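You operate a simulated robot arm through the tools that you are given. There is no shell and no other tool.

You are at the controls of a simulated two-armed robot. One attempt, no reset.

Task
Open the top drawer of the left chest, fetch the folded cloth and set it inside and shut the drawer again. Put the blue brush on the top of the left bench away on the grey shelf of the washer. Take the tyre pack on the top of the left bench and put it away on the top of the tyre bench. Stack the tube box labelled "26 x 1.75" from the top of the left bench on top of the tube box that says "16 x 1.75". Take the green block on the top of the left bench and put it away on the top of the steel table. Open the orange locker door. Any order will do.
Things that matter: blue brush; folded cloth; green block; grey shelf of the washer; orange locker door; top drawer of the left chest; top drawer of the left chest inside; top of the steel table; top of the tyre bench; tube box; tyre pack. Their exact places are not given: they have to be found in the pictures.

It is judged by the outcome, as a careful person would: the job done as asked, and still so three seconds after it is handed in. It fails if anything else is knocked over, pushed out of place, dropped, spilled or broken. Flat cloth is picked up by pressing the open fingertips on it (5 to 10 N) and closing them slowly along it; thin cloth reads only 2 to 8 mm in the jaws.

Robot
Two 7-joint arms with two-finger parallel grippers on one trunk, on a base that moves. Base frame: it is fixed to the floor where the robot stands at the start and does not move with it; the origin is under the middle of the robot, x ahead of it, y to its left, z up. Readings come in m, rad, newtons and seconds.
The left shoulder is at the start at [0.07, 0.13, 1.237], the right one opposite. With the tool pointing down near the work surface each hand reaches from about 0.1 to 0.5 m from the robot's upright axis, wherever it stands, measured 20 degrees to its own side. Places, roughly: blue brush (10x4x5 cm) [0.6, -0.1, 0.9]; folded cloth (6x6x3 cm) [0.7, -0.2, 0.9]; green block (4x3x4 cm) [0.3, -1.1, 0.9]; grey shelf of the washer [-10.5, 4.2, 0.9]; orange locker door [-3.5, -6, 0.9]; top drawer of the left chest [0.6, 0, 0.7]; top drawer of the left chest inside [0.7, -0.1, 0.6]; top of the steel table [-11.1, 0.2, 0.8]; top of the tyre bench (76x12 cm) [-7.2, -5.12, 0.88]; tube box [0.5, -0.25, 1]; tyre pack [0.75, 0, 1]. Payload 1.57 kg a hand.
The tool frame of a hand sits at the grasp point between the pads (the TCP): z along the fingers, y along the line on which they close. The tips reach 0.03 m beyond it. The gripper opens to 0.08 m. The fingers are 0.017 m wide and 0.012 m thick; the gripper's body (0.04 by 0.082 m) begins 0.08 m behind the TCP.
Orientation is that of the tool frame in the base frame, as a unit quaternion [x, y, z, w]. With the fingers straight down and closing along the base's y, the tool's x points along the base's -x, its y along +y and its z along -z.

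Tools
- The arms move only by the tool move_arm. It takes "left_targets", "right_targets" or both (then of equal length, played together; a hand with none holds still); each is a list of rows, each an object of numbers (a shift or turn left out is 0, a gripper value left out holds the last): "dx", "dy", "dz": the shift along the base's x, y, z in m; "rx", "ry", "rz": the turn, a rotation vector about the base's x, y, z in rad. In form: [{"dx": .., "dy": .., "dz": .., "rx": .., "ry": .., "rz": ..}, ...]. A call has 1 to 20 rows; each row is the pose to reach, as a shift and turn from the pose commanded when the call began. "left_jaw" and "right_jaw" are, for a hand that has rows, the opening, from 0 (shut) to 1 (fully open), set as the call begins (left out, the last holds). Each row takes 0.2 s and may step no farther than 0.05 m and 0.15 rad from the row before; otherwise, or with a gripper value out of range, the whole call is refused. Where a pose cannot be reached the arm comes as near as it can. A force on the tool above 40 N (or 10 N above the force at the start of the call, whichever is more), or a blocked arm, ends the call early, and 0.2 s more pass. The fingers move at their own pace (about 0.108 m/s each) and stop on an object; they squeeze with about 26 N. The grip force told is the motor's: it shows also when the fingers shut on nothing. Time passes only in rows, and 0.2 s behind the last, so rows that repeat a pose let the fingers close. The reply holds the time, the measured pose of the TCP, the force on the tool along the base axes, the opening and the grip force, in the units named above and with some noise, with the torque about the TCP (base axes, N m) and any sound that the robot's microphone picked up, and new pictures: "views" is both (left out), scene, wrist or none (wrist: the cameras of the hands that moved).
- Cameras (640 x 400 px; columns grow to the right, rows downward): "scene" is now at [0.1129, -0.0096, 1.4282]; the picture's right is [-0.30, -0.95, 0.00], its down [-0.84, 0.26, -0.48] and it looks along [0.45, -0.14, -0.88] (base axes); focal length 234 px, centre (320, 200). "left" rides on the left gripper at [0.072, 0.007, -0.122] in its tool frame; the picture's right is [-0.09, 1.00, 0.00], its down [-0.84, -0.08, -0.54] and it looks along [-0.54, -0.05, 0.84] (tool axes); focal length 238 px, centre (320, 200). "right" rides on the right gripper at [0.072, -0.007, -0.122] in its tool frame; the picture's right is [0.09, 1.00, 0.00], its down [-0.84, 0.08, -0.54] and it looks along [-0.54, 0.05, 0.84] (tool axes); focal length 238 px, centre (320, 200).
- raise_lower(by): slides the trunk up (or, below 0, down) by that many m; the arms and the scene camera ride with it, the base frame stays. It gives what a move gives, with no picture.
- base_move(legs): drives the robot by 1 to 6 legs, each [ahead, left, turn to the left] in m, m and rad, along the robot's own axes; the way and the turn of a leg run together, so that a leg with both is an arc; at most 1.5 m and 3.142 rad a leg. The arms and the cameras ride along, it lands a little off, and it stops where it bumps. It gives what a move gives, and a new picture of the scene camera.
- turn_head(pan, tilt): turns the head with the scene camera to pan (to the left, within 1.501 rad either way) and tilt (down, from -0.506 to 1.204), counted from straight ahead of the robot. It gives what a move gives, and a new picture of the scene camera.
- pixel_to_xyz(camera, pixels): for up to 12 pixels [column, row] of the newest picture of that camera ("zoom" is the newest enlarged one), the place [x, y, z] in the base frame of the surface seen there, good to about 0.002 m, but the place of the scene camera against the robot may be out by one fixed shift of up to 0.012 m in any direction. It takes no simulated time.
- close_up(camera, box): a new picture of the part [left, top, right, bottom] of that camera's present view, enlarged. It takes no simulated time.
- hand_in(): hands the job in; it is judged then, once.

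Open the grippers and draw the arms clear of the work before you hand the job in, unless the task says otherwise.

The tools are called after "Emit:" as a command line: name --argument value ..., lists and objects as JSON in quotes. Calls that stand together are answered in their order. move_arm: Moves the arms, as the interface text tells. Its arguments: {"type":"object","properties":{"left_targets":{"type":"array"},"left_jaw":{"type":"number"},"right_targets":{"type":"array"},"right_jaw":{"type":"number"},"views":{"type":"string","enum":["both","scene","wrist","none"]}},"required":[]} The other tools are called the same way: raise_lower (by) moves the trunk up or down; base_move (legs) drives the base; turn_head (pan, tilt) turns the head that bears the scene camera; pixel_to_xyz (camera, pixels) gives the place of the surface under pixels of a picture; close_up (camera, box) takes an enlarged picture of a part of a camera's view; hand_in () hands the job in.

At the start:

```text
time_s: 0.0
left_tcp_pos: [0.2778, -0.009, 1.1858]
left_tool_rot: [-0.001, 1.0, -0.001, 0.001]
left_wrist_force: [-0.4, -0.3, 0.4]
left_wrist_torque: [0.02, -0.03, -0.03]
left_gripper_width: 0.08
left_gripper_force: 0.1
right_tcp_pos: [0.2284, -0.2694, 1.1988]
right_tool_rot: [0.0, 1.0, 0.0, 0.0]
right_wrist_force: [0.3, -0.3, -0.2]
right_wrist_torque: [-0.01, -0.02, -0.03]
right_gripper_width: 0.0801
right_gripper_force: 0.0
trunk travel left (down, up): [-0.875, 0.065]
robot x, y, heading: [-0.0029, -0.0, -0.006]
head pan, tilt (commanded): [-0.305, 1.073]
```

scene: 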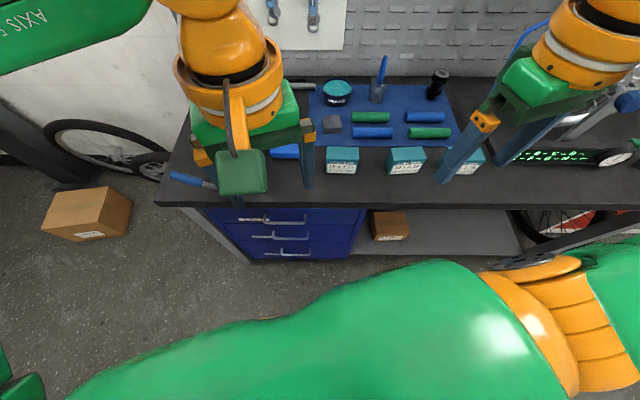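
right: 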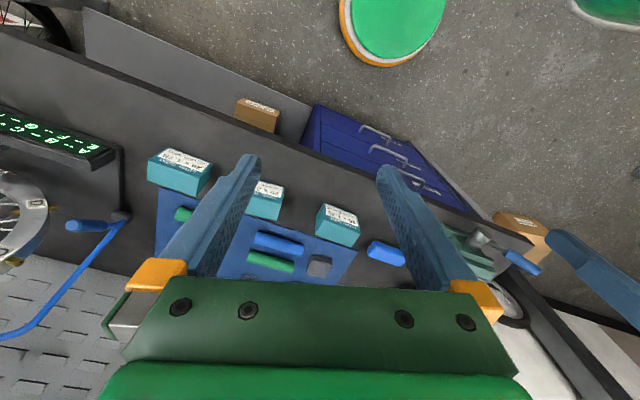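
left: 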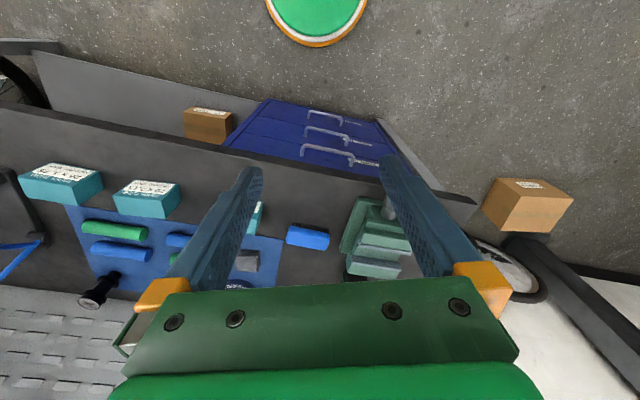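

The first pictures show the bench with tube boxes near row 160 and the blue chest below. I take close-ups to identify the objects.

Emit:
close_up --camera "scene" --box '[160, 40, 480, 260]'

Emit:
close_up --camera "left" --box '[0, 80, 480, 320]'

Emit:
close_up --camera "right" --box '[120, 80, 560, 320]'

```text
1.82 times, centred on (320, 150) of scene
```

zoom: 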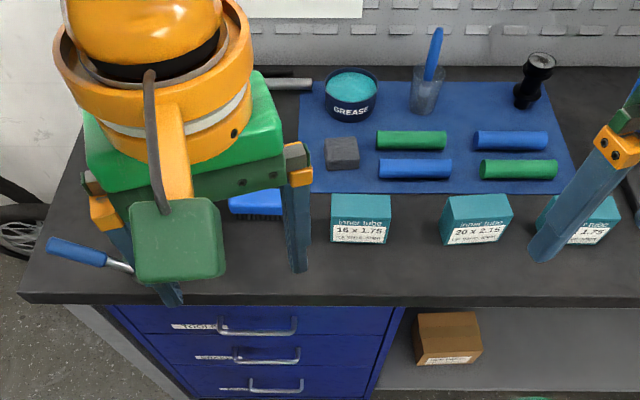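

```text
1.33 times, centred on (240, 200) of left
```

zoom: 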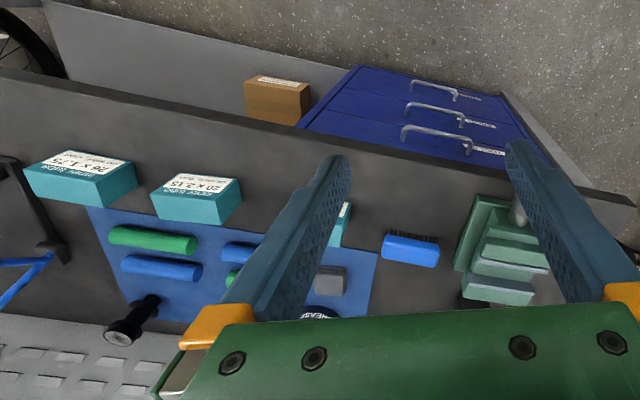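

```text
1.45 times, centred on (340, 200) of right
```

zoom: 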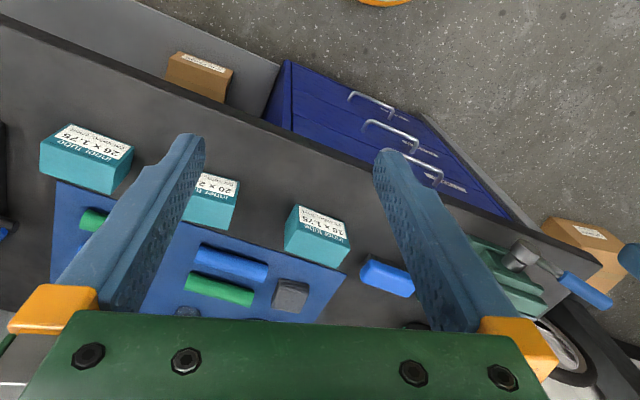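

I turn the head to see the bench from other angles before moving anything.

Emit:
turn_head --pan -0.9 --tilt 0.75

Emit:
turn_head --pan 0.3 --tilt 0.6

Emit:
turn_head --pan -0.3 --tilt 0.7

```text
time_s: 1.0
left_tcp_pos: [0.2783, -0.0087, 1.187]
left_tool_rot: [-0.001, 1.0, 0.0, 0.0]
left_wrist_force: [1.0, -0.1, 0.0]
left_wrist_torque: [-0.02, -0.02, 0.0]
left_gripper_width: 0.0798
left_gripper_force: 0.0
right_tcp_pos: [0.2282, -0.2693, 1.1974]
right_tool_rot: [0.0, 1.0, 0.0, 0.0]
right_wrist_force: [-1.0, -0.1, -0.7]
right_wrist_torque: [0.01, -0.06, 0.0]
right_gripper_width: 0.0802
right_gripper_force: 0.0
trunk travel left (down, up): [-0.875, 0.065]
robot x, y, heading: [0.0022, -0.0013, 0.002]
head pan, tilt (commanded): [-0.901, 0.75]
```

scene: 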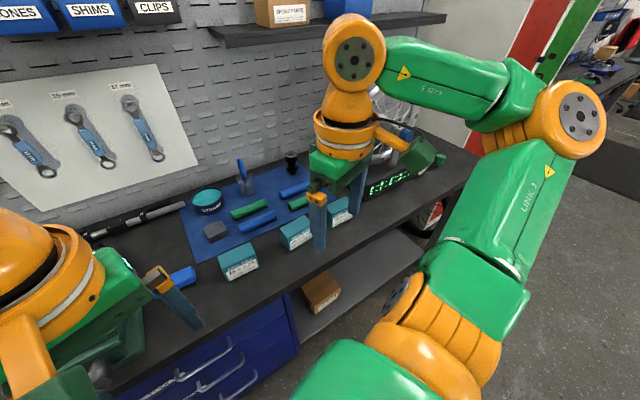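

```text
time_s: 2.4
left_tcp_pos: [0.2784, -0.0081, 1.1876]
left_tool_rot: [-0.001, 1.0, -0.001, 0.0]
left_wrist_force: [0.0, 0.0, 0.8]
left_wrist_torque: [-0.01, -0.01, -0.01]
left_gripper_width: 0.08
left_gripper_force: 0.1
right_tcp_pos: [0.2278, -0.2684, 1.1978]
right_tool_rot: [-0.001, 1.0, 0.0, 0.0]
right_wrist_force: [-0.3, -0.6, -0.3]
right_wrist_torque: [0.02, 0.02, -0.02]
right_gripper_width: 0.08
right_gripper_force: 0.1
trunk travel left (down, up): [-0.875, 0.065]
robot x, y, heading: [0.0002, 0.003, 0.001]
head pan, tilt (commanded): [0.3, 0.6]
```

scene: 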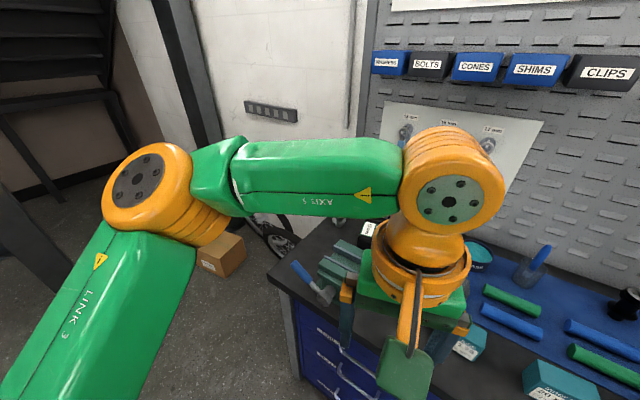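

```text
time_s: 3.4
left_tcp_pos: [0.2774, -0.0086, 1.1877]
left_tool_rot: [-0.001, 1.0, -0.001, -0.001]
left_wrist_force: [-0.2, 0.3, 0.4]
left_wrist_torque: [0.0, -0.02, 0.0]
left_gripper_width: 0.0799
left_gripper_force: 0.1
right_tcp_pos: [0.2277, -0.2678, 1.1984]
right_tool_rot: [0.0, 1.0, 0.0, 0.0]
right_wrist_force: [0.5, 1.0, 0.3]
right_wrist_torque: [0.01, 0.03, 0.02]
right_gripper_width: 0.08
right_gripper_force: 0.0
trunk travel left (down, up): [-0.875, 0.065]
robot x, y, heading: [0.0003, 0.0032, -0.002]
head pan, tilt (commanded): [-0.3, 0.7]
```

scene: 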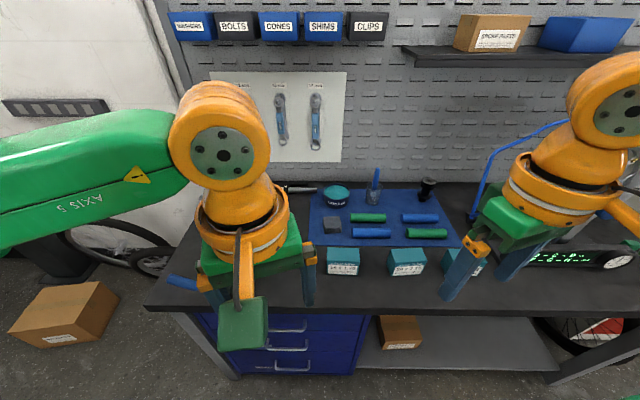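

I query positions of the tube boxes (343,262), (407,262), the grey cloth (331,225), the bench edge, and drawer handles in the current scene picture.

Emit:
pixel_to_xyz --camera "scene" --pixels '[[343, 254], [343, 268], [407, 255], [331, 226], [335, 309], [480, 313], [288, 325], [150, 300], [180, 281], [427, 184], [300, 187], [610, 315]]'

Emit:
close_up --camera "scene" --box '[140, 160, 480, 380]'

```text
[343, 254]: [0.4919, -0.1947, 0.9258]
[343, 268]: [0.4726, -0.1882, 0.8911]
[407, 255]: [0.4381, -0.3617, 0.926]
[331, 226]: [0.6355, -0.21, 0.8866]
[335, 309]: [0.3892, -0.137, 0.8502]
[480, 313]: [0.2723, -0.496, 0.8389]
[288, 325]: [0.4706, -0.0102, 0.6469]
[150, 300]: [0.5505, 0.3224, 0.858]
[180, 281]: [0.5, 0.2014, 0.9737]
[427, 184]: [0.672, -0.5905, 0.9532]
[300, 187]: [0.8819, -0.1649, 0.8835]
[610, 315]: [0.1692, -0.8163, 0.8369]
```

```text
1.82 times, centred on (310, 270) of scene
```

zoom: 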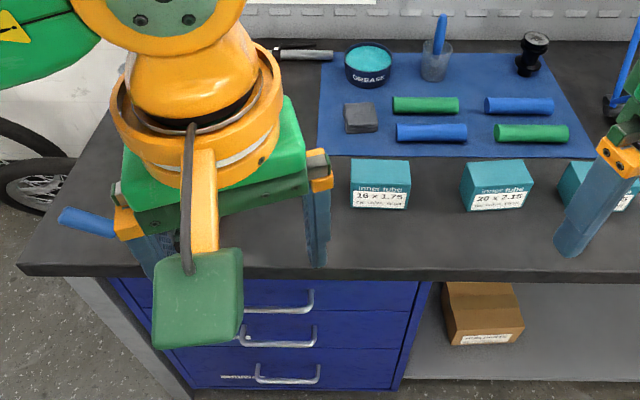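

The bench front runs along (0.32, 0.95), so the bench is yawed about -0.33 rad. I look around to both sides before backing off for a clearer view.

Emit:
turn_head --pan 1.5 --tilt 0.4

Emit:
turn_head --pan -1.5 --tilt 0.4

```text
time_s: 5.2
left_tcp_pos: [0.2765, -0.0075, 1.1877]
left_tool_rot: [-0.001, 1.0, -0.001, 0.0]
left_wrist_force: [-0.3, -0.6, 0.2]
left_wrist_torque: [0.03, -0.02, 0.0]
left_gripper_width: 0.0799
left_gripper_force: 0.2
right_tcp_pos: [0.2282, -0.27, 1.1982]
right_tool_rot: [0.0, 1.0, 0.0, 0.0]
right_wrist_force: [0.9, 0.0, -0.7]
right_wrist_torque: [-0.02, 0.0, -0.02]
right_gripper_width: 0.0798
right_gripper_force: 0.1
trunk travel left (down, up): [-0.875, 0.065]
robot x, y, heading: [0.0003, -0.002, 0.003]
head pan, tilt (commanded): [1.499, 0.4]
```

scene: 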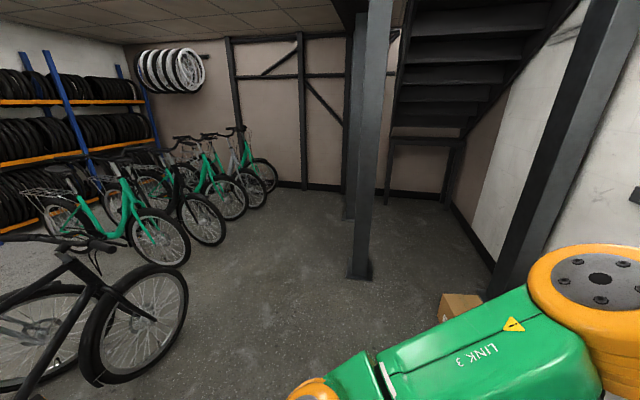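

```text
time_s: 7.8
left_tcp_pos: [0.2776, -0.0082, 1.1866]
left_tool_rot: [-0.001, 1.0, -0.001, 0.0]
left_wrist_force: [0.0, -0.1, 0.7]
left_wrist_torque: [-0.02, 0.02, -0.01]
left_gripper_width: 0.0801
left_gripper_force: 0.1
right_tcp_pos: [0.2285, -0.2686, 1.1992]
right_tool_rot: [0.0, 1.0, -0.001, 0.001]
right_wrist_force: [0.3, 0.4, 1.0]
right_wrist_torque: [0.0, -0.01, -0.03]
right_gripper_width: 0.08
right_gripper_force: 0.1
trunk travel left (down, up): [-0.875, 0.065]
robot x, y, heading: [-0.001, 0.0037, 0.004]
head pan, tilt (commanded): [-1.499, 0.4]
```

scene: 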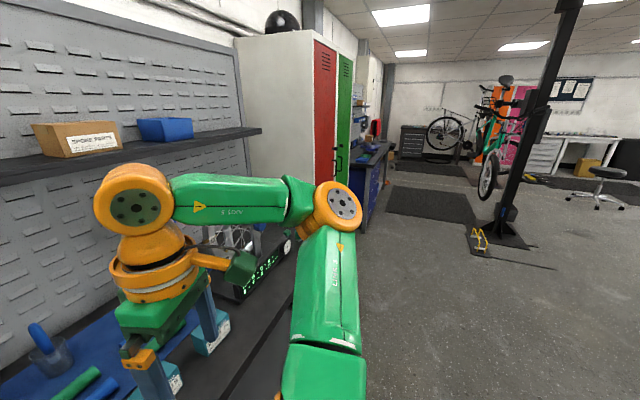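

I check where the nearest bike and surroundings are relative to the robot.

Emit:
turn_head --pan 1.5 --tilt 0.6

Emit:
pixel_to_xyz --camera "scene" --pixels '[[30, 330], [100, 310], [20, 180], [150, 330], [170, 140], [260, 300], [360, 180], [470, 250], [5, 240], [5, 390]]'

```text
time_s: 10.4
left_tcp_pos: [0.2777, -0.0095, 1.1869]
left_tool_rot: [-0.002, 1.0, -0.001, 0.0]
left_wrist_force: [0.2, 0.7, -0.1]
left_wrist_torque: [-0.02, -0.01, -0.04]
left_gripper_width: 0.08
left_gripper_force: 0.0
right_tcp_pos: [0.2288, -0.2682, 1.198]
right_tool_rot: [0.0, 1.0, 0.001, 0.0]
right_wrist_force: [0.1, 0.2, 0.1]
right_wrist_torque: [-0.01, 0.02, -0.01]
right_gripper_width: 0.08
right_gripper_force: 0.1
trunk travel left (down, up): [-0.875, 0.065]
robot x, y, heading: [-0.0031, 0.0029, -0.003]
head pan, tilt (commanded): [1.499, 0.6]
```

scene: 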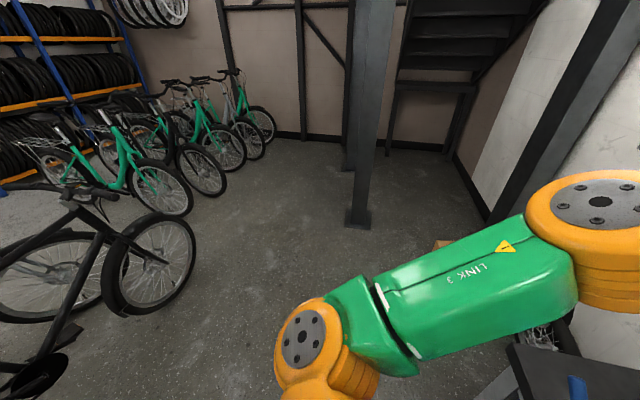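

```text
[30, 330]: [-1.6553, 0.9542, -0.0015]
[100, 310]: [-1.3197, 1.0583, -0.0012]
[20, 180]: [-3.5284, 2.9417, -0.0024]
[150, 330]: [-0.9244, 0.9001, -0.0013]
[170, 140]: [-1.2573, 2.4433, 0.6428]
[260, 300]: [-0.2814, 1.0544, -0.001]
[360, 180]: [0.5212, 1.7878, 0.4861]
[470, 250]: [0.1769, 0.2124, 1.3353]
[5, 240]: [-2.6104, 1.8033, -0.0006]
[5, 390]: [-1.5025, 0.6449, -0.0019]
```

Floor directly behind is clear for about 1 m. I back away 0.4 m and then turn right 0.33 rad so that the robot is square to the bench.

Emit:
base_move --legs '[[-0.4, 0, 0], [0, 0, -0.327]]'

Emit:
turn_head --pan 0.0 --tilt 0.6

```text
time_s: 13.9
left_tcp_pos: [-0.1174, -0.128, 1.1868]
left_tool_rot: [0.202, 0.979, -0.001, 0.0]
left_wrist_force: [0.5, 0.1, 1.4]
left_wrist_torque: [-0.02, 0.01, 0.02]
left_gripper_width: 0.08
left_gripper_force: 0.1
right_tcp_pos: [-0.2663, -0.3458, 1.1977]
right_tool_rot: [0.203, 0.979, 0.001, 0.0]
right_wrist_force: [0.5, -0.3, 0.5]
right_wrist_torque: [0.02, 0.03, -0.04]
right_gripper_width: 0.0801
right_gripper_force: 0.0
trunk travel left (down, up): [-0.875, 0.065]
robot x, y, heading: [-0.3687, -0.0089, -0.406]
head pan, tilt (commanded): [1.499, 0.6]
```

scene: 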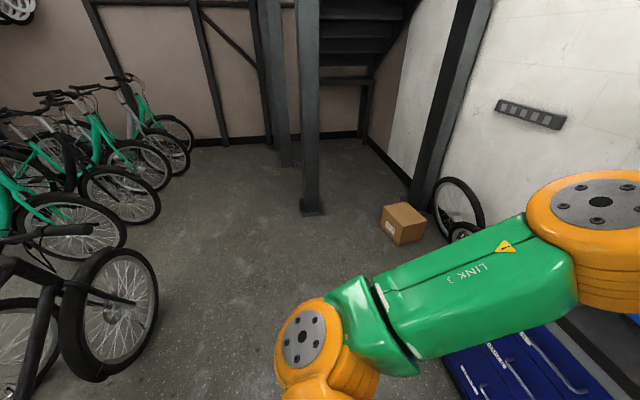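

```text
time_s: 15.5
left_tcp_pos: [-0.1188, -0.1279, 1.187]
left_tool_rot: [0.202, 0.979, 0.0, 0.0]
left_wrist_force: [-0.1, 0.7, -1.4]
left_wrist_torque: [0.01, 0.01, 0.01]
left_gripper_width: 0.0798
left_gripper_force: 0.1
right_tcp_pos: [-0.2674, -0.3468, 1.1996]
right_tool_rot: [0.203, 0.979, 0.0, 0.0]
right_wrist_force: [0.6, 0.1, 0.0]
right_wrist_torque: [-0.02, 0.02, 0.02]
right_gripper_width: 0.0799
right_gripper_force: 0.1
trunk travel left (down, up): [-0.875, 0.065]
robot x, y, heading: [-0.3727, -0.0094, -0.414]
head pan, tilt (commanded): [0.0, 0.6]
```

scene: 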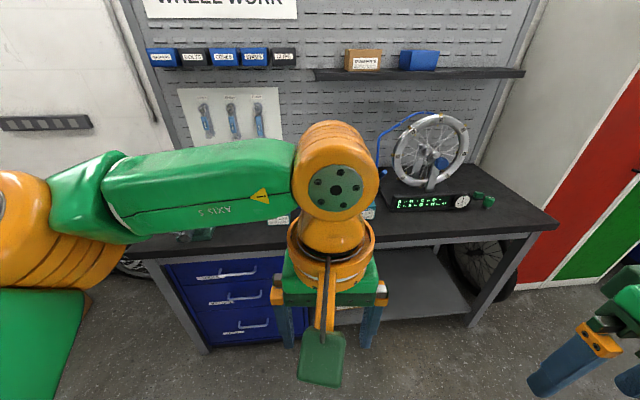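

The drive overshot the turn a bit (heading -0.408). The left arm hides the bench; I swing the left hand outward to the robot's left to clear the view.

Emit:
move_arm --left_targets '[{"dx": 0.018, "dy": 0.042}, {"dx": 0.036, "dy": 0.084}, {"dx": 0.054, "dy": 0.126}, {"dx": 0.072, "dy": 0.168}, {"dx": 0.09, "dy": 0.21}, {"dx": 0.108, "dy": 0.252}, {"dx": 0.126, "dy": 0.294}, {"dx": 0.144, "dy": 0.336}]' --right_targets '[{"dx": -0.0119, "dy": -0.0275}, {"dx": -0.0238, "dy": -0.055}, {"dx": -0.0357, "dy": -0.0825}, {"dx": -0.0476, "dy": -0.11}, {"dx": -0.0595, "dy": -0.1375}, {"dx": -0.0595, "dy": -0.1375}, {"dx": -0.0595, "dy": -0.1375}, {"dx": -0.0595, "dy": -0.1375}]' --views "scene"

```text
time_s: 17.3
left_tcp_pos: [0.0278, 0.2091, 1.1862]
left_tool_rot: [0.202, 0.979, -0.002, 0.001]
left_wrist_force: [0.6, -0.3, 1.1]
left_wrist_torque: [-0.03, 0.03, -0.02]
left_gripper_width: 0.0804
left_gripper_force: 0.0
right_tcp_pos: [-0.3113, -0.4543, 1.1899]
right_tool_rot: [0.204, 0.979, -0.001, 0.001]
right_wrist_force: [0.4, 0.3, 0.1]
right_wrist_torque: [-0.02, 0.03, 0.0]
right_gripper_width: 0.0799
right_gripper_force: 0.0
right hand out of reach, approached as far as the arm can: row 4, 5, 6, 7, 8
trunk travel left (down, up): [-0.875, 0.065]
robot x, y, heading: [-0.3704, -0.0114, -0.411]
head pan, tilt (commanded): [0.0, 0.6]
```

scene: 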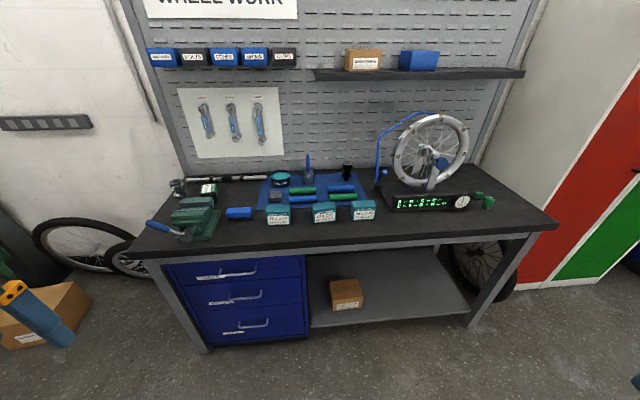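

Now the bench is in full view. I take close-ups of its left and right parts.

Emit:
close_up --camera "scene" --box '[130, 150, 390, 310]'

Emit:
close_up --camera "scene" --box '[360, 100, 560, 240]'

Emit:
pixel_to_xyz --camera "scene" --pixels '[[240, 214], [274, 195], [209, 190], [200, 202], [280, 207], [325, 208], [363, 205], [485, 199], [225, 265], [478, 194], [290, 176], [308, 165]]'

```text
2.46 times, centred on (260, 230) of scene
```

zoom: 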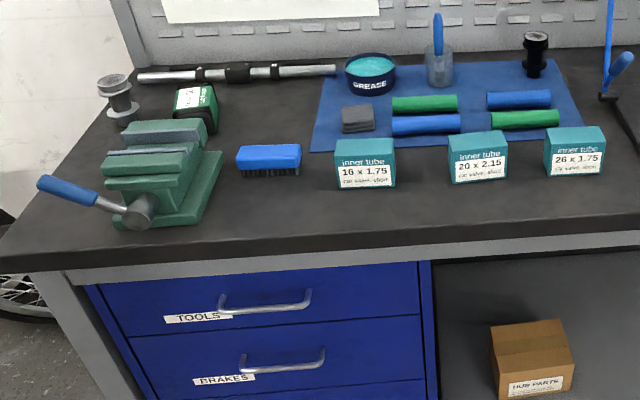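

```text
2.86 times, centred on (460, 170) of scene
```

zoom: 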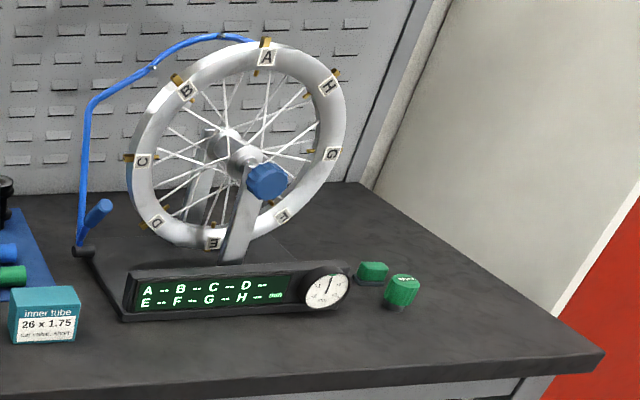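

```text
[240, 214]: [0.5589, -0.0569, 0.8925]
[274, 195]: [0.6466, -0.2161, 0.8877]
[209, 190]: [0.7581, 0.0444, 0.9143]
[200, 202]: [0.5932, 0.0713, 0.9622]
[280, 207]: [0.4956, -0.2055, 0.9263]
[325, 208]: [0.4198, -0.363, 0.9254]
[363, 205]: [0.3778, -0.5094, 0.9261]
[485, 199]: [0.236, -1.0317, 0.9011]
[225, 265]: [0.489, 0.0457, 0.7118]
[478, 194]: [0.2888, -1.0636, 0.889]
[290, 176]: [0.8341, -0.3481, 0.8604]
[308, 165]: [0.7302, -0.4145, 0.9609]
```

I zoom in on the tyre pack behind the vise and the two green items at the right end.

Emit:
close_up --camera "scene" --box '[160, 165, 260, 228]'

Emit:
close_up --camera "scene" --box '[450, 180, 530, 230]'

Emit:
close_up --camera "scene" --box '[180, 245, 310, 345]'

```text
6.35 times, centred on (210, 196) of scene
```

zoom: 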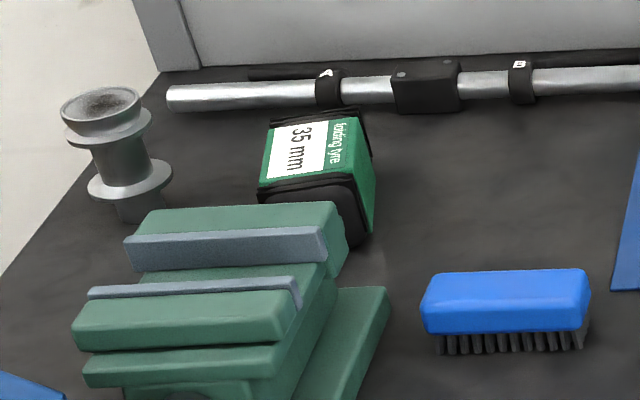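

```text
8.00 times, centred on (490, 205) of scene
```

zoom: 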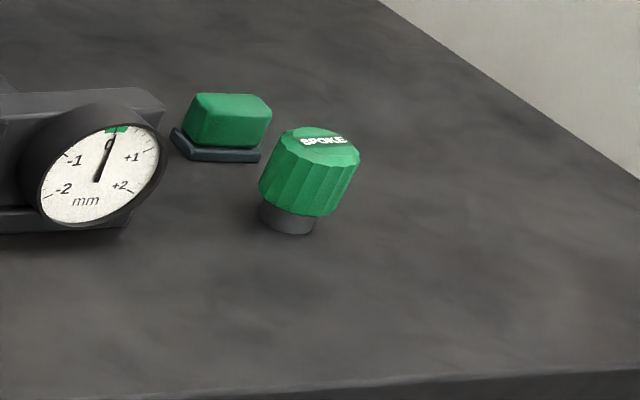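

```text
4.00 times, centred on (245, 295) of scene
```

zoom: 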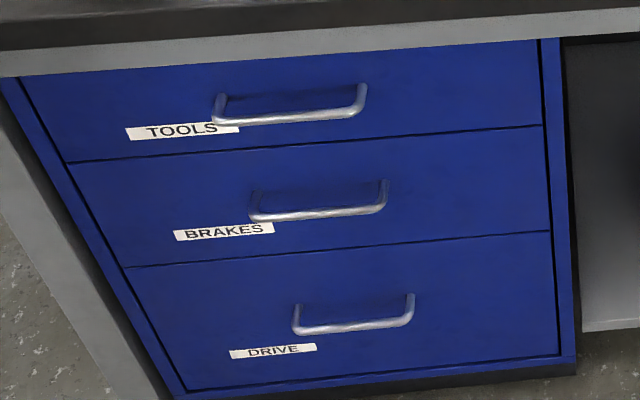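

I query the top drawer's handle bar and front face, in the last zoomed picture.

Emit:
pixel_to_xyz --camera "zoom" --pixels '[[230, 121], [290, 117], [350, 112], [218, 100], [362, 90], [450, 100], [100, 120], [450, 60], [60, 90], [530, 120], [70, 155], [400, 30]]'

Emit:
pixel_to_xyz --camera "scene" --pixels '[[155, 249], [250, 242], [350, 236], [450, 230], [540, 223]]'

```text
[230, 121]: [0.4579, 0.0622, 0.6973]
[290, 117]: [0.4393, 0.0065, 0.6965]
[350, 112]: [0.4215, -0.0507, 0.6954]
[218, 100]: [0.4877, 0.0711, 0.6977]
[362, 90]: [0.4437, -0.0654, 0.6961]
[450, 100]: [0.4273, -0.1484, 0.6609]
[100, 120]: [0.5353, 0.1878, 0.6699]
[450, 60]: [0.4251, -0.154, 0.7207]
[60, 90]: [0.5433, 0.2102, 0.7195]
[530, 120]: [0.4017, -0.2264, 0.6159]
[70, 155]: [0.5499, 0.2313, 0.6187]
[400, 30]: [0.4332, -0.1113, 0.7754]
```

```text
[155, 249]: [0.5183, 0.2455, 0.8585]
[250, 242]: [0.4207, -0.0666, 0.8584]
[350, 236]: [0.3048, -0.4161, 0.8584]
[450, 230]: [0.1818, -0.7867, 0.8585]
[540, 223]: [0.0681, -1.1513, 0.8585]
```

The bench yaw is about -0.312 rad, and the handle bar centre is about (0.439, 0.006, 0.696). I look straight down to learn how far the robot's own body extends ahead.

Emit:
turn_head --pan 0.0 --tilt 1.2

Emit:
pixel_to_xyz --camera "scene" --pixels '[[320, 300], [320, 270], [320, 330], [250, 300], [400, 300], [450, 350], [200, 350], [320, 390]]'

```text
time_s: 18.3
left_tcp_pos: [0.027, 0.2063, 1.188]
left_tool_rot: [0.202, 0.979, -0.001, 0.0]
left_wrist_force: [-0.4, 0.8, -0.2]
left_wrist_torque: [0.01, -0.03, 0.0]
left_gripper_width: 0.0802
left_gripper_force: 0.0
right_tcp_pos: [-0.3117, -0.4545, 1.1904]
right_tool_rot: [0.203, 0.979, -0.001, 0.001]
right_wrist_force: [1.3, -0.5, 0.1]
right_wrist_torque: [-0.02, -0.01, -0.02]
right_gripper_width: 0.0799
right_gripper_force: 0.1
trunk travel left (down, up): [-0.875, 0.065]
robot x, y, heading: [-0.3665, -0.0047, -0.408]
head pan, tilt (commanded): [0.0, 1.201]
```

scene: 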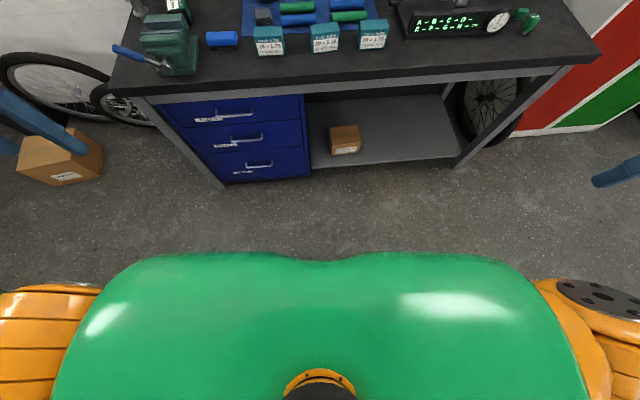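

```text
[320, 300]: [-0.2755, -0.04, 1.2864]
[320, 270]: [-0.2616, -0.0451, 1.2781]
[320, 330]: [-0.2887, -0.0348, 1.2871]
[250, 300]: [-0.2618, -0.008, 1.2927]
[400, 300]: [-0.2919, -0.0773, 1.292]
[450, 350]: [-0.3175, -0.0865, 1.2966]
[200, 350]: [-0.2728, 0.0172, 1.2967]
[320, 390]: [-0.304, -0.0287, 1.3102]
```

The body reaches less than 0.31 m ahead. I square up to the bench and move forward with a slight sidestep to the right for the 26 x 1.75 box.

Emit:
base_move --legs '[[0, 0, 0.096], [0.38, -0.11, 0]]'

Emit:
turn_head --pan 0.0 --tilt 0.9

```text
time_s: 21.3
left_tcp_pos: [0.33, 0.024, 1.1868]
left_tool_rot: [0.157, 0.988, -0.001, 0.002]
left_wrist_force: [0.0, -0.2, 0.0]
left_wrist_torque: [0.0, -0.02, 0.02]
left_gripper_width: 0.08
left_gripper_force: 0.1
right_tcp_pos: [0.0542, -0.6666, 1.1917]
right_tool_rot: [0.157, 0.988, 0.0, 0.002]
right_wrist_force: [0.4, -0.7, 0.0]
right_wrist_torque: [0.04, -0.02, 0.02]
right_gripper_width: 0.0798
right_gripper_force: 0.1
trunk travel left (down, up): [-0.875, 0.065]
robot x, y, heading: [-0.0424, -0.2286, -0.319]
head pan, tilt (commanded): [0.0, 1.201]
```

scene: 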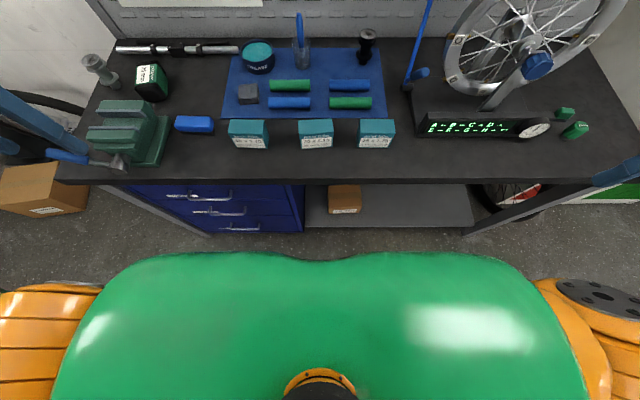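

```text
time_s: 22.1
left_tcp_pos: [0.3324, 0.0219, 1.1883]
left_tool_rot: [0.156, 0.988, -0.001, 0.001]
left_wrist_force: [-1.1, 1.1, 0.9]
left_wrist_torque: [0.02, 0.03, -0.01]
left_gripper_width: 0.0798
left_gripper_force: 0.0
right_tcp_pos: [0.0571, -0.6687, 1.1912]
right_tool_rot: [0.157, 0.988, -0.001, 0.001]
right_wrist_force: [0.5, -0.1, -0.6]
right_wrist_torque: [-0.02, 0.01, -0.01]
right_gripper_width: 0.0799
right_gripper_force: 0.1
trunk travel left (down, up): [-0.875, 0.065]
robot x, y, heading: [-0.0423, -0.2314, -0.315]
head pan, tilt (commanded): [0.0, 0.901]
```

scene: 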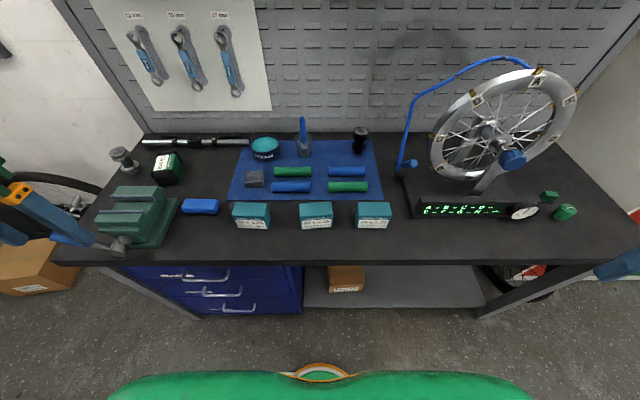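

Heading is now about -0.314, square to the bench. I measure the boxes, brush, cloth and pack from this view using a zoom.

Emit:
close_up --camera "scene" --box '[220, 160, 420, 250]'

Emit:
pixel_to_xyz --camera "zoom" --pixels '[[445, 142], [538, 140], [435, 176], [548, 175], [45, 142], [152, 142], [40, 176], [156, 177], [260, 142], [367, 176], [90, 60], [165, 60]]'

```text
3.20 times, centred on (320, 205) of scene
```

zoom: 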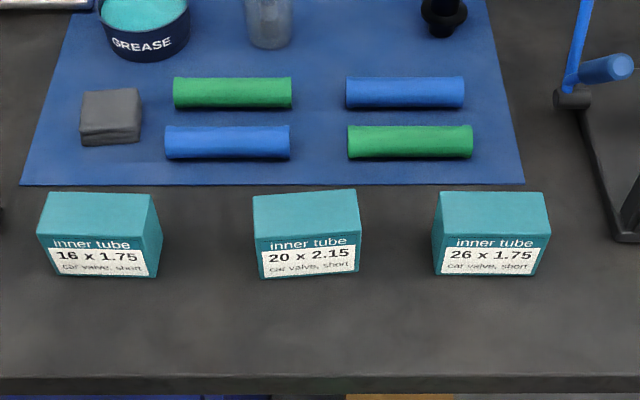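

```text
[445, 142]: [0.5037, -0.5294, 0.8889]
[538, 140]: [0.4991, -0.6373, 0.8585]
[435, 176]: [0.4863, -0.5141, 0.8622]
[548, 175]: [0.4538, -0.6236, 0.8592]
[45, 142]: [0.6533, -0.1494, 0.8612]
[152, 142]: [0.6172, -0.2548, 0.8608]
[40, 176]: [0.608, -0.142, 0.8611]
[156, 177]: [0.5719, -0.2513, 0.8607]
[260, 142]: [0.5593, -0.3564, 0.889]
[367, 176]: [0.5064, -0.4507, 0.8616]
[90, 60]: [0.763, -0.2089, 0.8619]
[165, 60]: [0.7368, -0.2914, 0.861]
```

I query the visible top-face corners of the boxes: 26 box at (442,196),(541,196),(547,232),(436,232), 16 box and the grey cloth.

Emit:
pixel_to_xyz --camera "zoom" --pixels '[[444, 196], [540, 196], [546, 230], [437, 230], [51, 196], [149, 196], [154, 230], [42, 230], [84, 94], [138, 92], [138, 120], [83, 122]]'

Emit:
pixel_to_xyz --camera "scene" --pixels '[[184, 201], [217, 200], [217, 211], [184, 212], [200, 205], [158, 157], [175, 155], [168, 165], [158, 172], [543, 194], [556, 194], [549, 197]]'

```text
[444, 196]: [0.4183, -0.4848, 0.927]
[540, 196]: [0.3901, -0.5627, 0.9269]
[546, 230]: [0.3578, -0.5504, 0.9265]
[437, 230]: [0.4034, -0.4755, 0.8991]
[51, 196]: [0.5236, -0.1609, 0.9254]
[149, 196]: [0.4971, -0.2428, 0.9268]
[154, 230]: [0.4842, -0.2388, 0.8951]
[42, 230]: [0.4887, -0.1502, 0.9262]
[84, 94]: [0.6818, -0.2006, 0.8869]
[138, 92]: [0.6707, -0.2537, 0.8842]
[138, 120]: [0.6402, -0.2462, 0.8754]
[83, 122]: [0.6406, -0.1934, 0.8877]
```

```text
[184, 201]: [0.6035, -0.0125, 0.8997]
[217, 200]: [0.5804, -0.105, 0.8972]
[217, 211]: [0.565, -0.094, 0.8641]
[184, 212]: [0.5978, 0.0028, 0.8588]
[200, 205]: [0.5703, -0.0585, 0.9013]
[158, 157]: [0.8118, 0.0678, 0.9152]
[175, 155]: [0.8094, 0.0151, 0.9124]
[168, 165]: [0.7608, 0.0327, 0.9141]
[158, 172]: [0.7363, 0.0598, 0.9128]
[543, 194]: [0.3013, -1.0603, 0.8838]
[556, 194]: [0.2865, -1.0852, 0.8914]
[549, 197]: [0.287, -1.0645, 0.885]
```

The boxes measure about 0.09 wide (along the bench) by 0.045 deep, so the gripper must close along the bench depth. I bring the right hand nearer the centre in the air and turn it 90° about the vertical.

Emit:
move_arm --right_targets '[{"dx": 0.0213, "dy": 0.0158, "rz": 0.1428}, {"dx": 0.0426, "dy": 0.0315, "rz": 0.2856}, {"dx": 0.064, "dy": 0.0473, "rz": 0.4284}, {"dx": 0.0853, "dy": 0.063, "rz": 0.5712}, {"dx": 0.1066, "dy": 0.0788, "rz": 0.714}, {"dx": 0.1279, "dy": 0.0946, "rz": 0.8568}, {"dx": 0.1492, "dy": 0.1103, "rz": 0.9996}, {"dx": 0.1705, "dy": 0.1261, "rz": 1.1424}, {"dx": 0.1919, "dy": 0.1419, "rz": 1.2852}, {"dx": 0.2132, "dy": 0.1576, "rz": 1.428}, {"dx": 0.2345, "dy": 0.1734, "rz": 1.5708}]' --right_jaw 1.0 --views "both"

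```text
time_s: 24.5
left_tcp_pos: [0.3316, 0.0225, 1.1874]
left_tool_rot: [0.156, 0.988, -0.001, 0.001]
left_wrist_force: [0.3, -0.1, 0.3]
left_wrist_torque: [0.02, -0.03, -0.03]
left_gripper_width: 0.08
left_gripper_force: 0.1
right_tcp_pos: [0.1501, -0.4074, 1.2135]
right_tool_rot: [-0.584, 0.812, -0.003, 0.002]
right_wrist_force: [-0.5, -0.4, 0.3]
right_wrist_torque: [-0.02, 0.0, 0.0]
right_gripper_width: 0.0801
right_gripper_force: 0.0
right hand out of reach, approached as far as the arm can: row 2, 3, 4, 5, 6, 7, 8, 9, 10, 11
trunk travel left (down, up): [-0.875, 0.065]
robot x, y, heading: [-0.0388, -0.2348, -0.319]
head pan, tilt (commanded): [0.0, 0.901]
```

scene: 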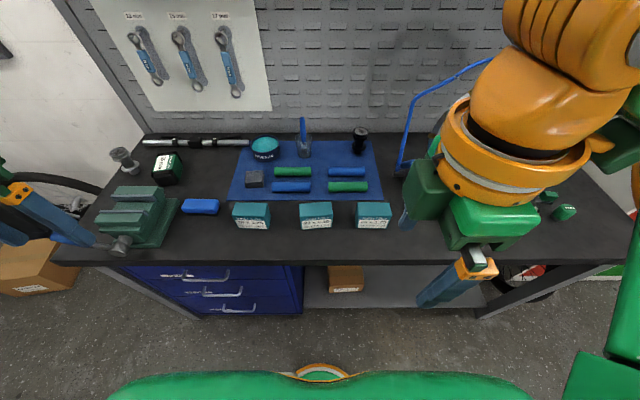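
right: 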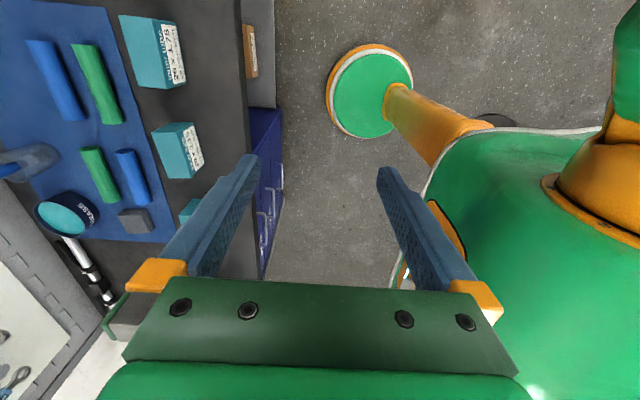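

The turn succeeded, but the position stopped short at (0.150, -0.407, 1.21) since the tool is high. I lower the hand to gain reach and see where it ends.

Emit:
move_arm --right_targets '[{"dz": -0.04}, {"dz": -0.08}, {"dz": -0.12}, {"dz": -0.16}, {"dz": -0.16}]' --views "none"

Emit:
pixel_to_xyz --camera "right" --pixels '[[335, 90], [368, 60], [368, 125], [405, 90], [370, 48], [370, 137], [265, 140], [255, 120]]'

```text
time_s: 25.7
left_tcp_pos: [0.3323, 0.0225, 1.1869]
left_tool_rot: [0.157, 0.988, -0.001, 0.001]
left_wrist_force: [-0.2, 0.8, 0.4]
left_wrist_torque: [-0.02, -0.01, 0.0]
left_gripper_width: 0.0801
left_gripper_force: 0.1
right_tcp_pos: [0.1476, -0.4034, 1.0542]
right_tool_rot: [-0.587, 0.81, -0.002, 0.001]
right_wrist_force: [0.4, -1.0, 0.4]
right_wrist_torque: [0.0, 0.01, 0.02]
right_gripper_width: 0.08
right_gripper_force: 0.0
right hand out of reach, approached as far as the arm can: row 1, 2, 3, 4, 5
trunk travel left (down, up): [-0.875, 0.065]
robot x, y, heading: [-0.0423, -0.2297, -0.318]
head pan, tilt (commanded): [0.0, 0.901]
```

```text
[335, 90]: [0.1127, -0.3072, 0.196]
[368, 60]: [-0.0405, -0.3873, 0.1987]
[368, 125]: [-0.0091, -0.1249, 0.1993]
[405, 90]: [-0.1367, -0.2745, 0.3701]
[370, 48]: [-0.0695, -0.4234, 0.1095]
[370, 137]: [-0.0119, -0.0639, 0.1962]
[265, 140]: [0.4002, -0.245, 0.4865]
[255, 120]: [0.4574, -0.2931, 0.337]
```

The base disc radius is about 0.2 m, so there is room to go closer. I test moving the right hand forward along the bench depth at this height.

Emit:
move_arm --right_targets '[{"dx": 0.038, "dy": -0.012}, {"dx": 0.076, "dy": -0.024}, {"dx": 0.114, "dy": -0.037}, {"dx": 0.152, "dy": -0.049}]' --views "none"

```text
time_s: 26.7
left_tcp_pos: [0.3329, 0.0228, 1.1865]
left_tool_rot: [0.156, 0.988, -0.001, 0.001]
left_wrist_force: [-0.2, 0.5, 0.5]
left_wrist_torque: [-0.02, 0.02, 0.0]
left_gripper_width: 0.08
left_gripper_force: 0.1
right_tcp_pos: [0.1664, -0.3909, 1.0445]
right_tool_rot: [-0.587, 0.81, -0.001, 0.002]
right_wrist_force: [0.7, 0.7, -1.6]
right_wrist_torque: [0.03, 0.04, 0.01]
right_gripper_width: 0.0795
right_gripper_force: 0.0
right hand out of reach, approached as far as the arm can: row 1, 2, 3, 4
trunk travel left (down, up): [-0.875, 0.065]
robot x, y, heading: [-0.0436, -0.2333, -0.319]
head pan, tilt (commanded): [0.0, 0.901]
```

With the +90° turn the wrist sits at a joint limit. I turn the hand the other way by 180° instead.

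Emit:
move_arm --right_targets '[{"rz": -0.149}, {"rz": -0.298}, {"rz": -0.447}, {"rz": -0.596}, {"rz": -0.745}, {"rz": -0.894}, {"rz": -1.043}, {"rz": -1.192}, {"rz": -1.341}, {"rz": -1.49}, {"rz": -1.639}, {"rz": -1.788}, {"rz": -1.937}, {"rz": -2.086}, {"rz": -2.235}, {"rz": -2.384}, {"rz": -2.533}, {"rz": -2.682}, {"rz": -2.831}, {"rz": -2.98}]' --views "none"

```text
time_s: 30.9
left_tcp_pos: [0.3319, 0.0222, 1.1873]
left_tool_rot: [0.156, 0.988, -0.002, 0.001]
left_wrist_force: [-0.4, 0.0, -0.4]
left_wrist_torque: [-0.01, -0.02, -0.04]
left_gripper_width: 0.0801
left_gripper_force: 0.1
right_tcp_pos: [0.1656, -0.392, 1.0467]
right_tool_rot: [0.761, 0.649, 0.0, 0.0]
right_wrist_force: [0.2, 0.0, -0.4]
right_wrist_torque: [-0.03, 0.0, 0.01]
right_gripper_width: 0.0798
right_gripper_force: 0.0
trunk travel left (down, up): [-0.875, 0.065]
robot x, y, heading: [-0.0482, -0.2278, -0.317]
head pan, tilt (commanded): [0.0, 0.901]
```

No reach limits this way. I finish the turn and move the hand above the 26 x 1.75 box at z 1.04.

Emit:
move_arm --right_targets '[{"dx": 0.035, "dy": -0.02, "rz": -0.05}, {"dx": 0.07, "dy": -0.04, "rz": -0.1}, {"dx": 0.105, "dy": -0.06, "rz": -0.154}, {"dx": 0.14, "dy": -0.08, "rz": -0.154}, {"dx": 0.18, "dy": -0.103, "rz": -0.154}, {"dx": 0.22, "dy": -0.126, "rz": -0.154}, {"dx": 0.22, "dy": -0.126, "rz": -0.154}]' --views "both"

```text
time_s: 32.5
left_tcp_pos: [0.3324, 0.0225, 1.1868]
left_tool_rot: [0.157, 0.988, -0.001, 0.001]
left_wrist_force: [0.2, -0.1, -0.1]
left_wrist_torque: [0.0, 0.03, -0.01]
left_gripper_width: 0.08
left_gripper_force: 0.1
right_tcp_pos: [0.3022, -0.5351, 1.0603]
right_tool_rot: [0.807, 0.59, 0.001, -0.001]
right_wrist_force: [-0.6, -0.6, 0.2]
right_wrist_torque: [0.01, -0.02, -0.03]
right_gripper_width: 0.0801
right_gripper_force: 0.1
right hand out of reach, approached as far as the arm can: row 3, 4, 5, 6, 7
trunk travel left (down, up): [-0.875, 0.065]
robot x, y, heading: [-0.0456, -0.2307, -0.313]
head pan, tilt (commanded): [0.0, 0.901]
```

scene: 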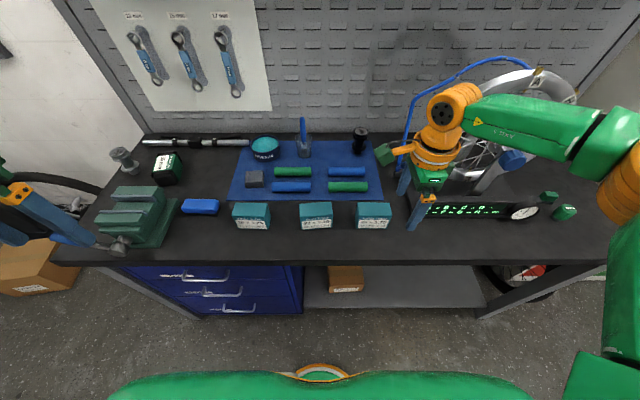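
right: 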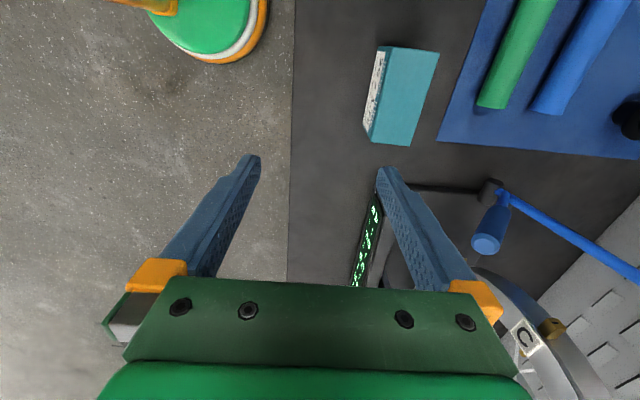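

Reach ends about 0.46 m from the axis. I pull the hand slightly back and left, then drive 0.12 m closer to the bench.

Emit:
move_arm --right_targets '[{"dx": -0.032, "dy": 0.031}, {"dx": -0.064, "dy": 0.0626}]' --views "none"

Emit:
base_move --legs '[[0.12, 0, 0]]'

```text
time_s: 33.1
left_tcp_pos: [0.3299, 0.0238, 1.1876]
left_tool_rot: [0.156, 0.988, -0.002, 0.002]
left_wrist_force: [-0.2, -0.1, -0.4]
left_wrist_torque: [-0.02, 0.02, 0.01]
left_gripper_width: 0.0802
left_gripper_force: 0.0
right_tcp_pos: [0.2393, -0.4703, 1.0602]
right_tool_rot: [0.808, 0.59, 0.0, 0.002]
right_wrist_force: [-0.9, -0.3, -0.5]
right_wrist_torque: [-0.05, 0.0, 0.0]
right_gripper_width: 0.08
right_gripper_force: 0.1
trunk travel left (down, up): [-0.875, 0.065]
robot x, y, heading: [-0.0396, -0.2274, -0.314]
head pan, tilt (commanded): [0.0, 0.901]
```

```text
time_s: 34.3
left_tcp_pos: [0.4411, -0.012, 1.1871]
left_tool_rot: [0.156, 0.988, -0.001, 0.002]
left_wrist_force: [0.0, -1.2, 0.3]
left_wrist_torque: [0.0, -0.03, -0.04]
left_gripper_width: 0.08
left_gripper_force: 0.1
right_tcp_pos: [0.3488, -0.5076, 1.0606]
right_tool_rot: [0.808, 0.59, 0.0, 0.001]
right_wrist_force: [0.2, 0.4, -0.3]
right_wrist_torque: [-0.02, -0.02, -0.01]
right_gripper_width: 0.08
right_gripper_force: 0.1
trunk travel left (down, up): [-0.875, 0.065]
robot x, y, heading: [0.0676, -0.2681, -0.317]
head pan, tilt (commanded): [0.0, 0.901]
```

scene: 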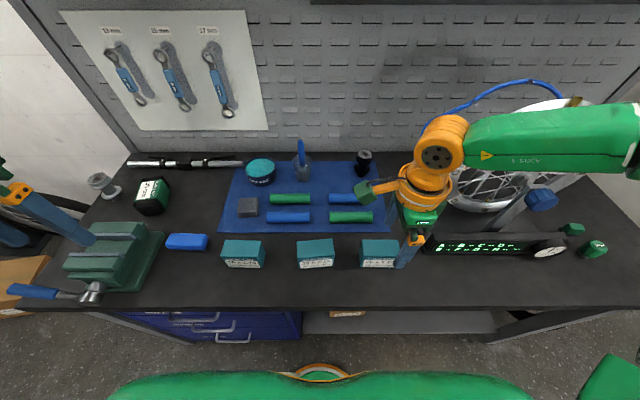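

The hand is now near the box at (0.349, -0.508). I take the right wrist view to locate the box precisely.

Emit:
close_up --camera "right" --box '[160, 0, 640, 300]'

```text
1.33 times, centred on (400, 150) of right
```

zoom: 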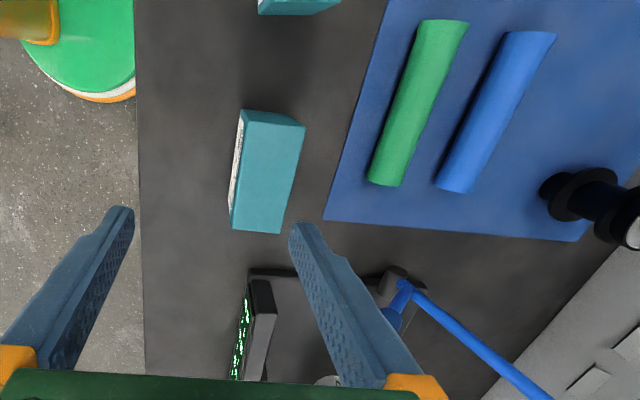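

I query the top-face corners of the 26 box in this wrist zoom: (249,116), (299,129), (279,227), (238,222).

Emit:
pixel_to_xyz --camera "zoom" --pixels '[[250, 117], [299, 130], [278, 227], [238, 221], [268, 170], [236, 170], [300, 300], [262, 305]]'

```text
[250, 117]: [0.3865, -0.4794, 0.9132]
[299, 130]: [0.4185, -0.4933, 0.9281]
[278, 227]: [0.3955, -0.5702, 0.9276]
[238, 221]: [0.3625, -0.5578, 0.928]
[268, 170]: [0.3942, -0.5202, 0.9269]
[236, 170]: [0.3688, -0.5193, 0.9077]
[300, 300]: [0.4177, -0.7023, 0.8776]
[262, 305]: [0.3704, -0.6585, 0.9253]
```

The wrist camera gives the box centre at about (0.390, -0.526), top z 0.9275. I move over it and descend to just above, then check.

Emit:
move_arm --right_targets '[{"dx": 0.0416, "dy": -0.0185}, {"dx": 0.0416, "dy": -0.0185, "dz": -0.04}, {"dx": 0.0416, "dy": -0.0185, "dz": -0.085}, {"dx": 0.0416, "dy": -0.0185, "dz": -0.085}]' --views "wrist"

```text
time_s: 35.3
left_tcp_pos: [0.4451, -0.0153, 1.1868]
left_tool_rot: [0.157, 0.988, -0.001, 0.001]
left_wrist_force: [0.1, -0.7, 0.0]
left_wrist_torque: [0.03, 0.03, 0.01]
left_gripper_width: 0.0798
left_gripper_force: 0.0
right_tcp_pos: [0.3753, -0.5376, 0.9866]
right_tool_rot: [0.807, 0.59, 0.0, 0.0]
right_wrist_force: [-0.6, -0.3, -0.6]
right_wrist_torque: [0.02, 0.01, 0.03]
right_gripper_width: 0.0801
right_gripper_force: 0.0
right hand out of reach, approached as far as the arm can: row 2, 3, 4
trunk travel left (down, up): [-0.875, 0.065]
robot x, y, heading: [0.0677, -0.263, -0.319]
head pan, tilt (commanded): [0.0, 0.901]
```

right: 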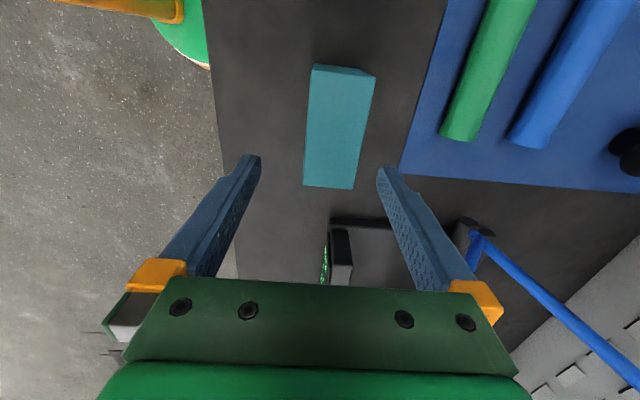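

The hand can't descend further at this trunk height. I check where the forearm and the truing stand wheel are before lowering the trunk.

Emit:
close_up --camera "scene" --box '[340, 60, 640, 280]'

Emit:
pixel_to_xyz --camera "scene" --pixels '[[437, 158], [480, 155], [560, 145], [625, 140], [540, 85], [585, 105], [500, 190], [540, 200], [438, 120], [600, 380]]'

```text
1.82 times, centred on (490, 170) of scene
```

zoom: 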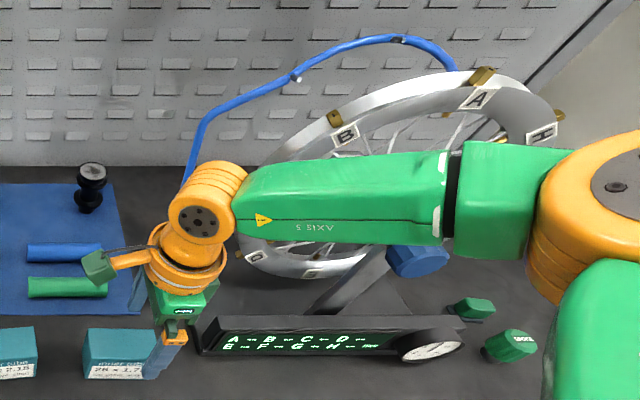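

```text
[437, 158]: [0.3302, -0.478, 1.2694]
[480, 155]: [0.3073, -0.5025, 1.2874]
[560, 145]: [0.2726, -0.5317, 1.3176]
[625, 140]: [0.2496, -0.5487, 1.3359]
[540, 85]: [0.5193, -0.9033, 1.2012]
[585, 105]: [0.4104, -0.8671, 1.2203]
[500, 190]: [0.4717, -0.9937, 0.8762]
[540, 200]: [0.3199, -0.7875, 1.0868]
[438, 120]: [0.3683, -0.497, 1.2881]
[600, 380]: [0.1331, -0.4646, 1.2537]
```

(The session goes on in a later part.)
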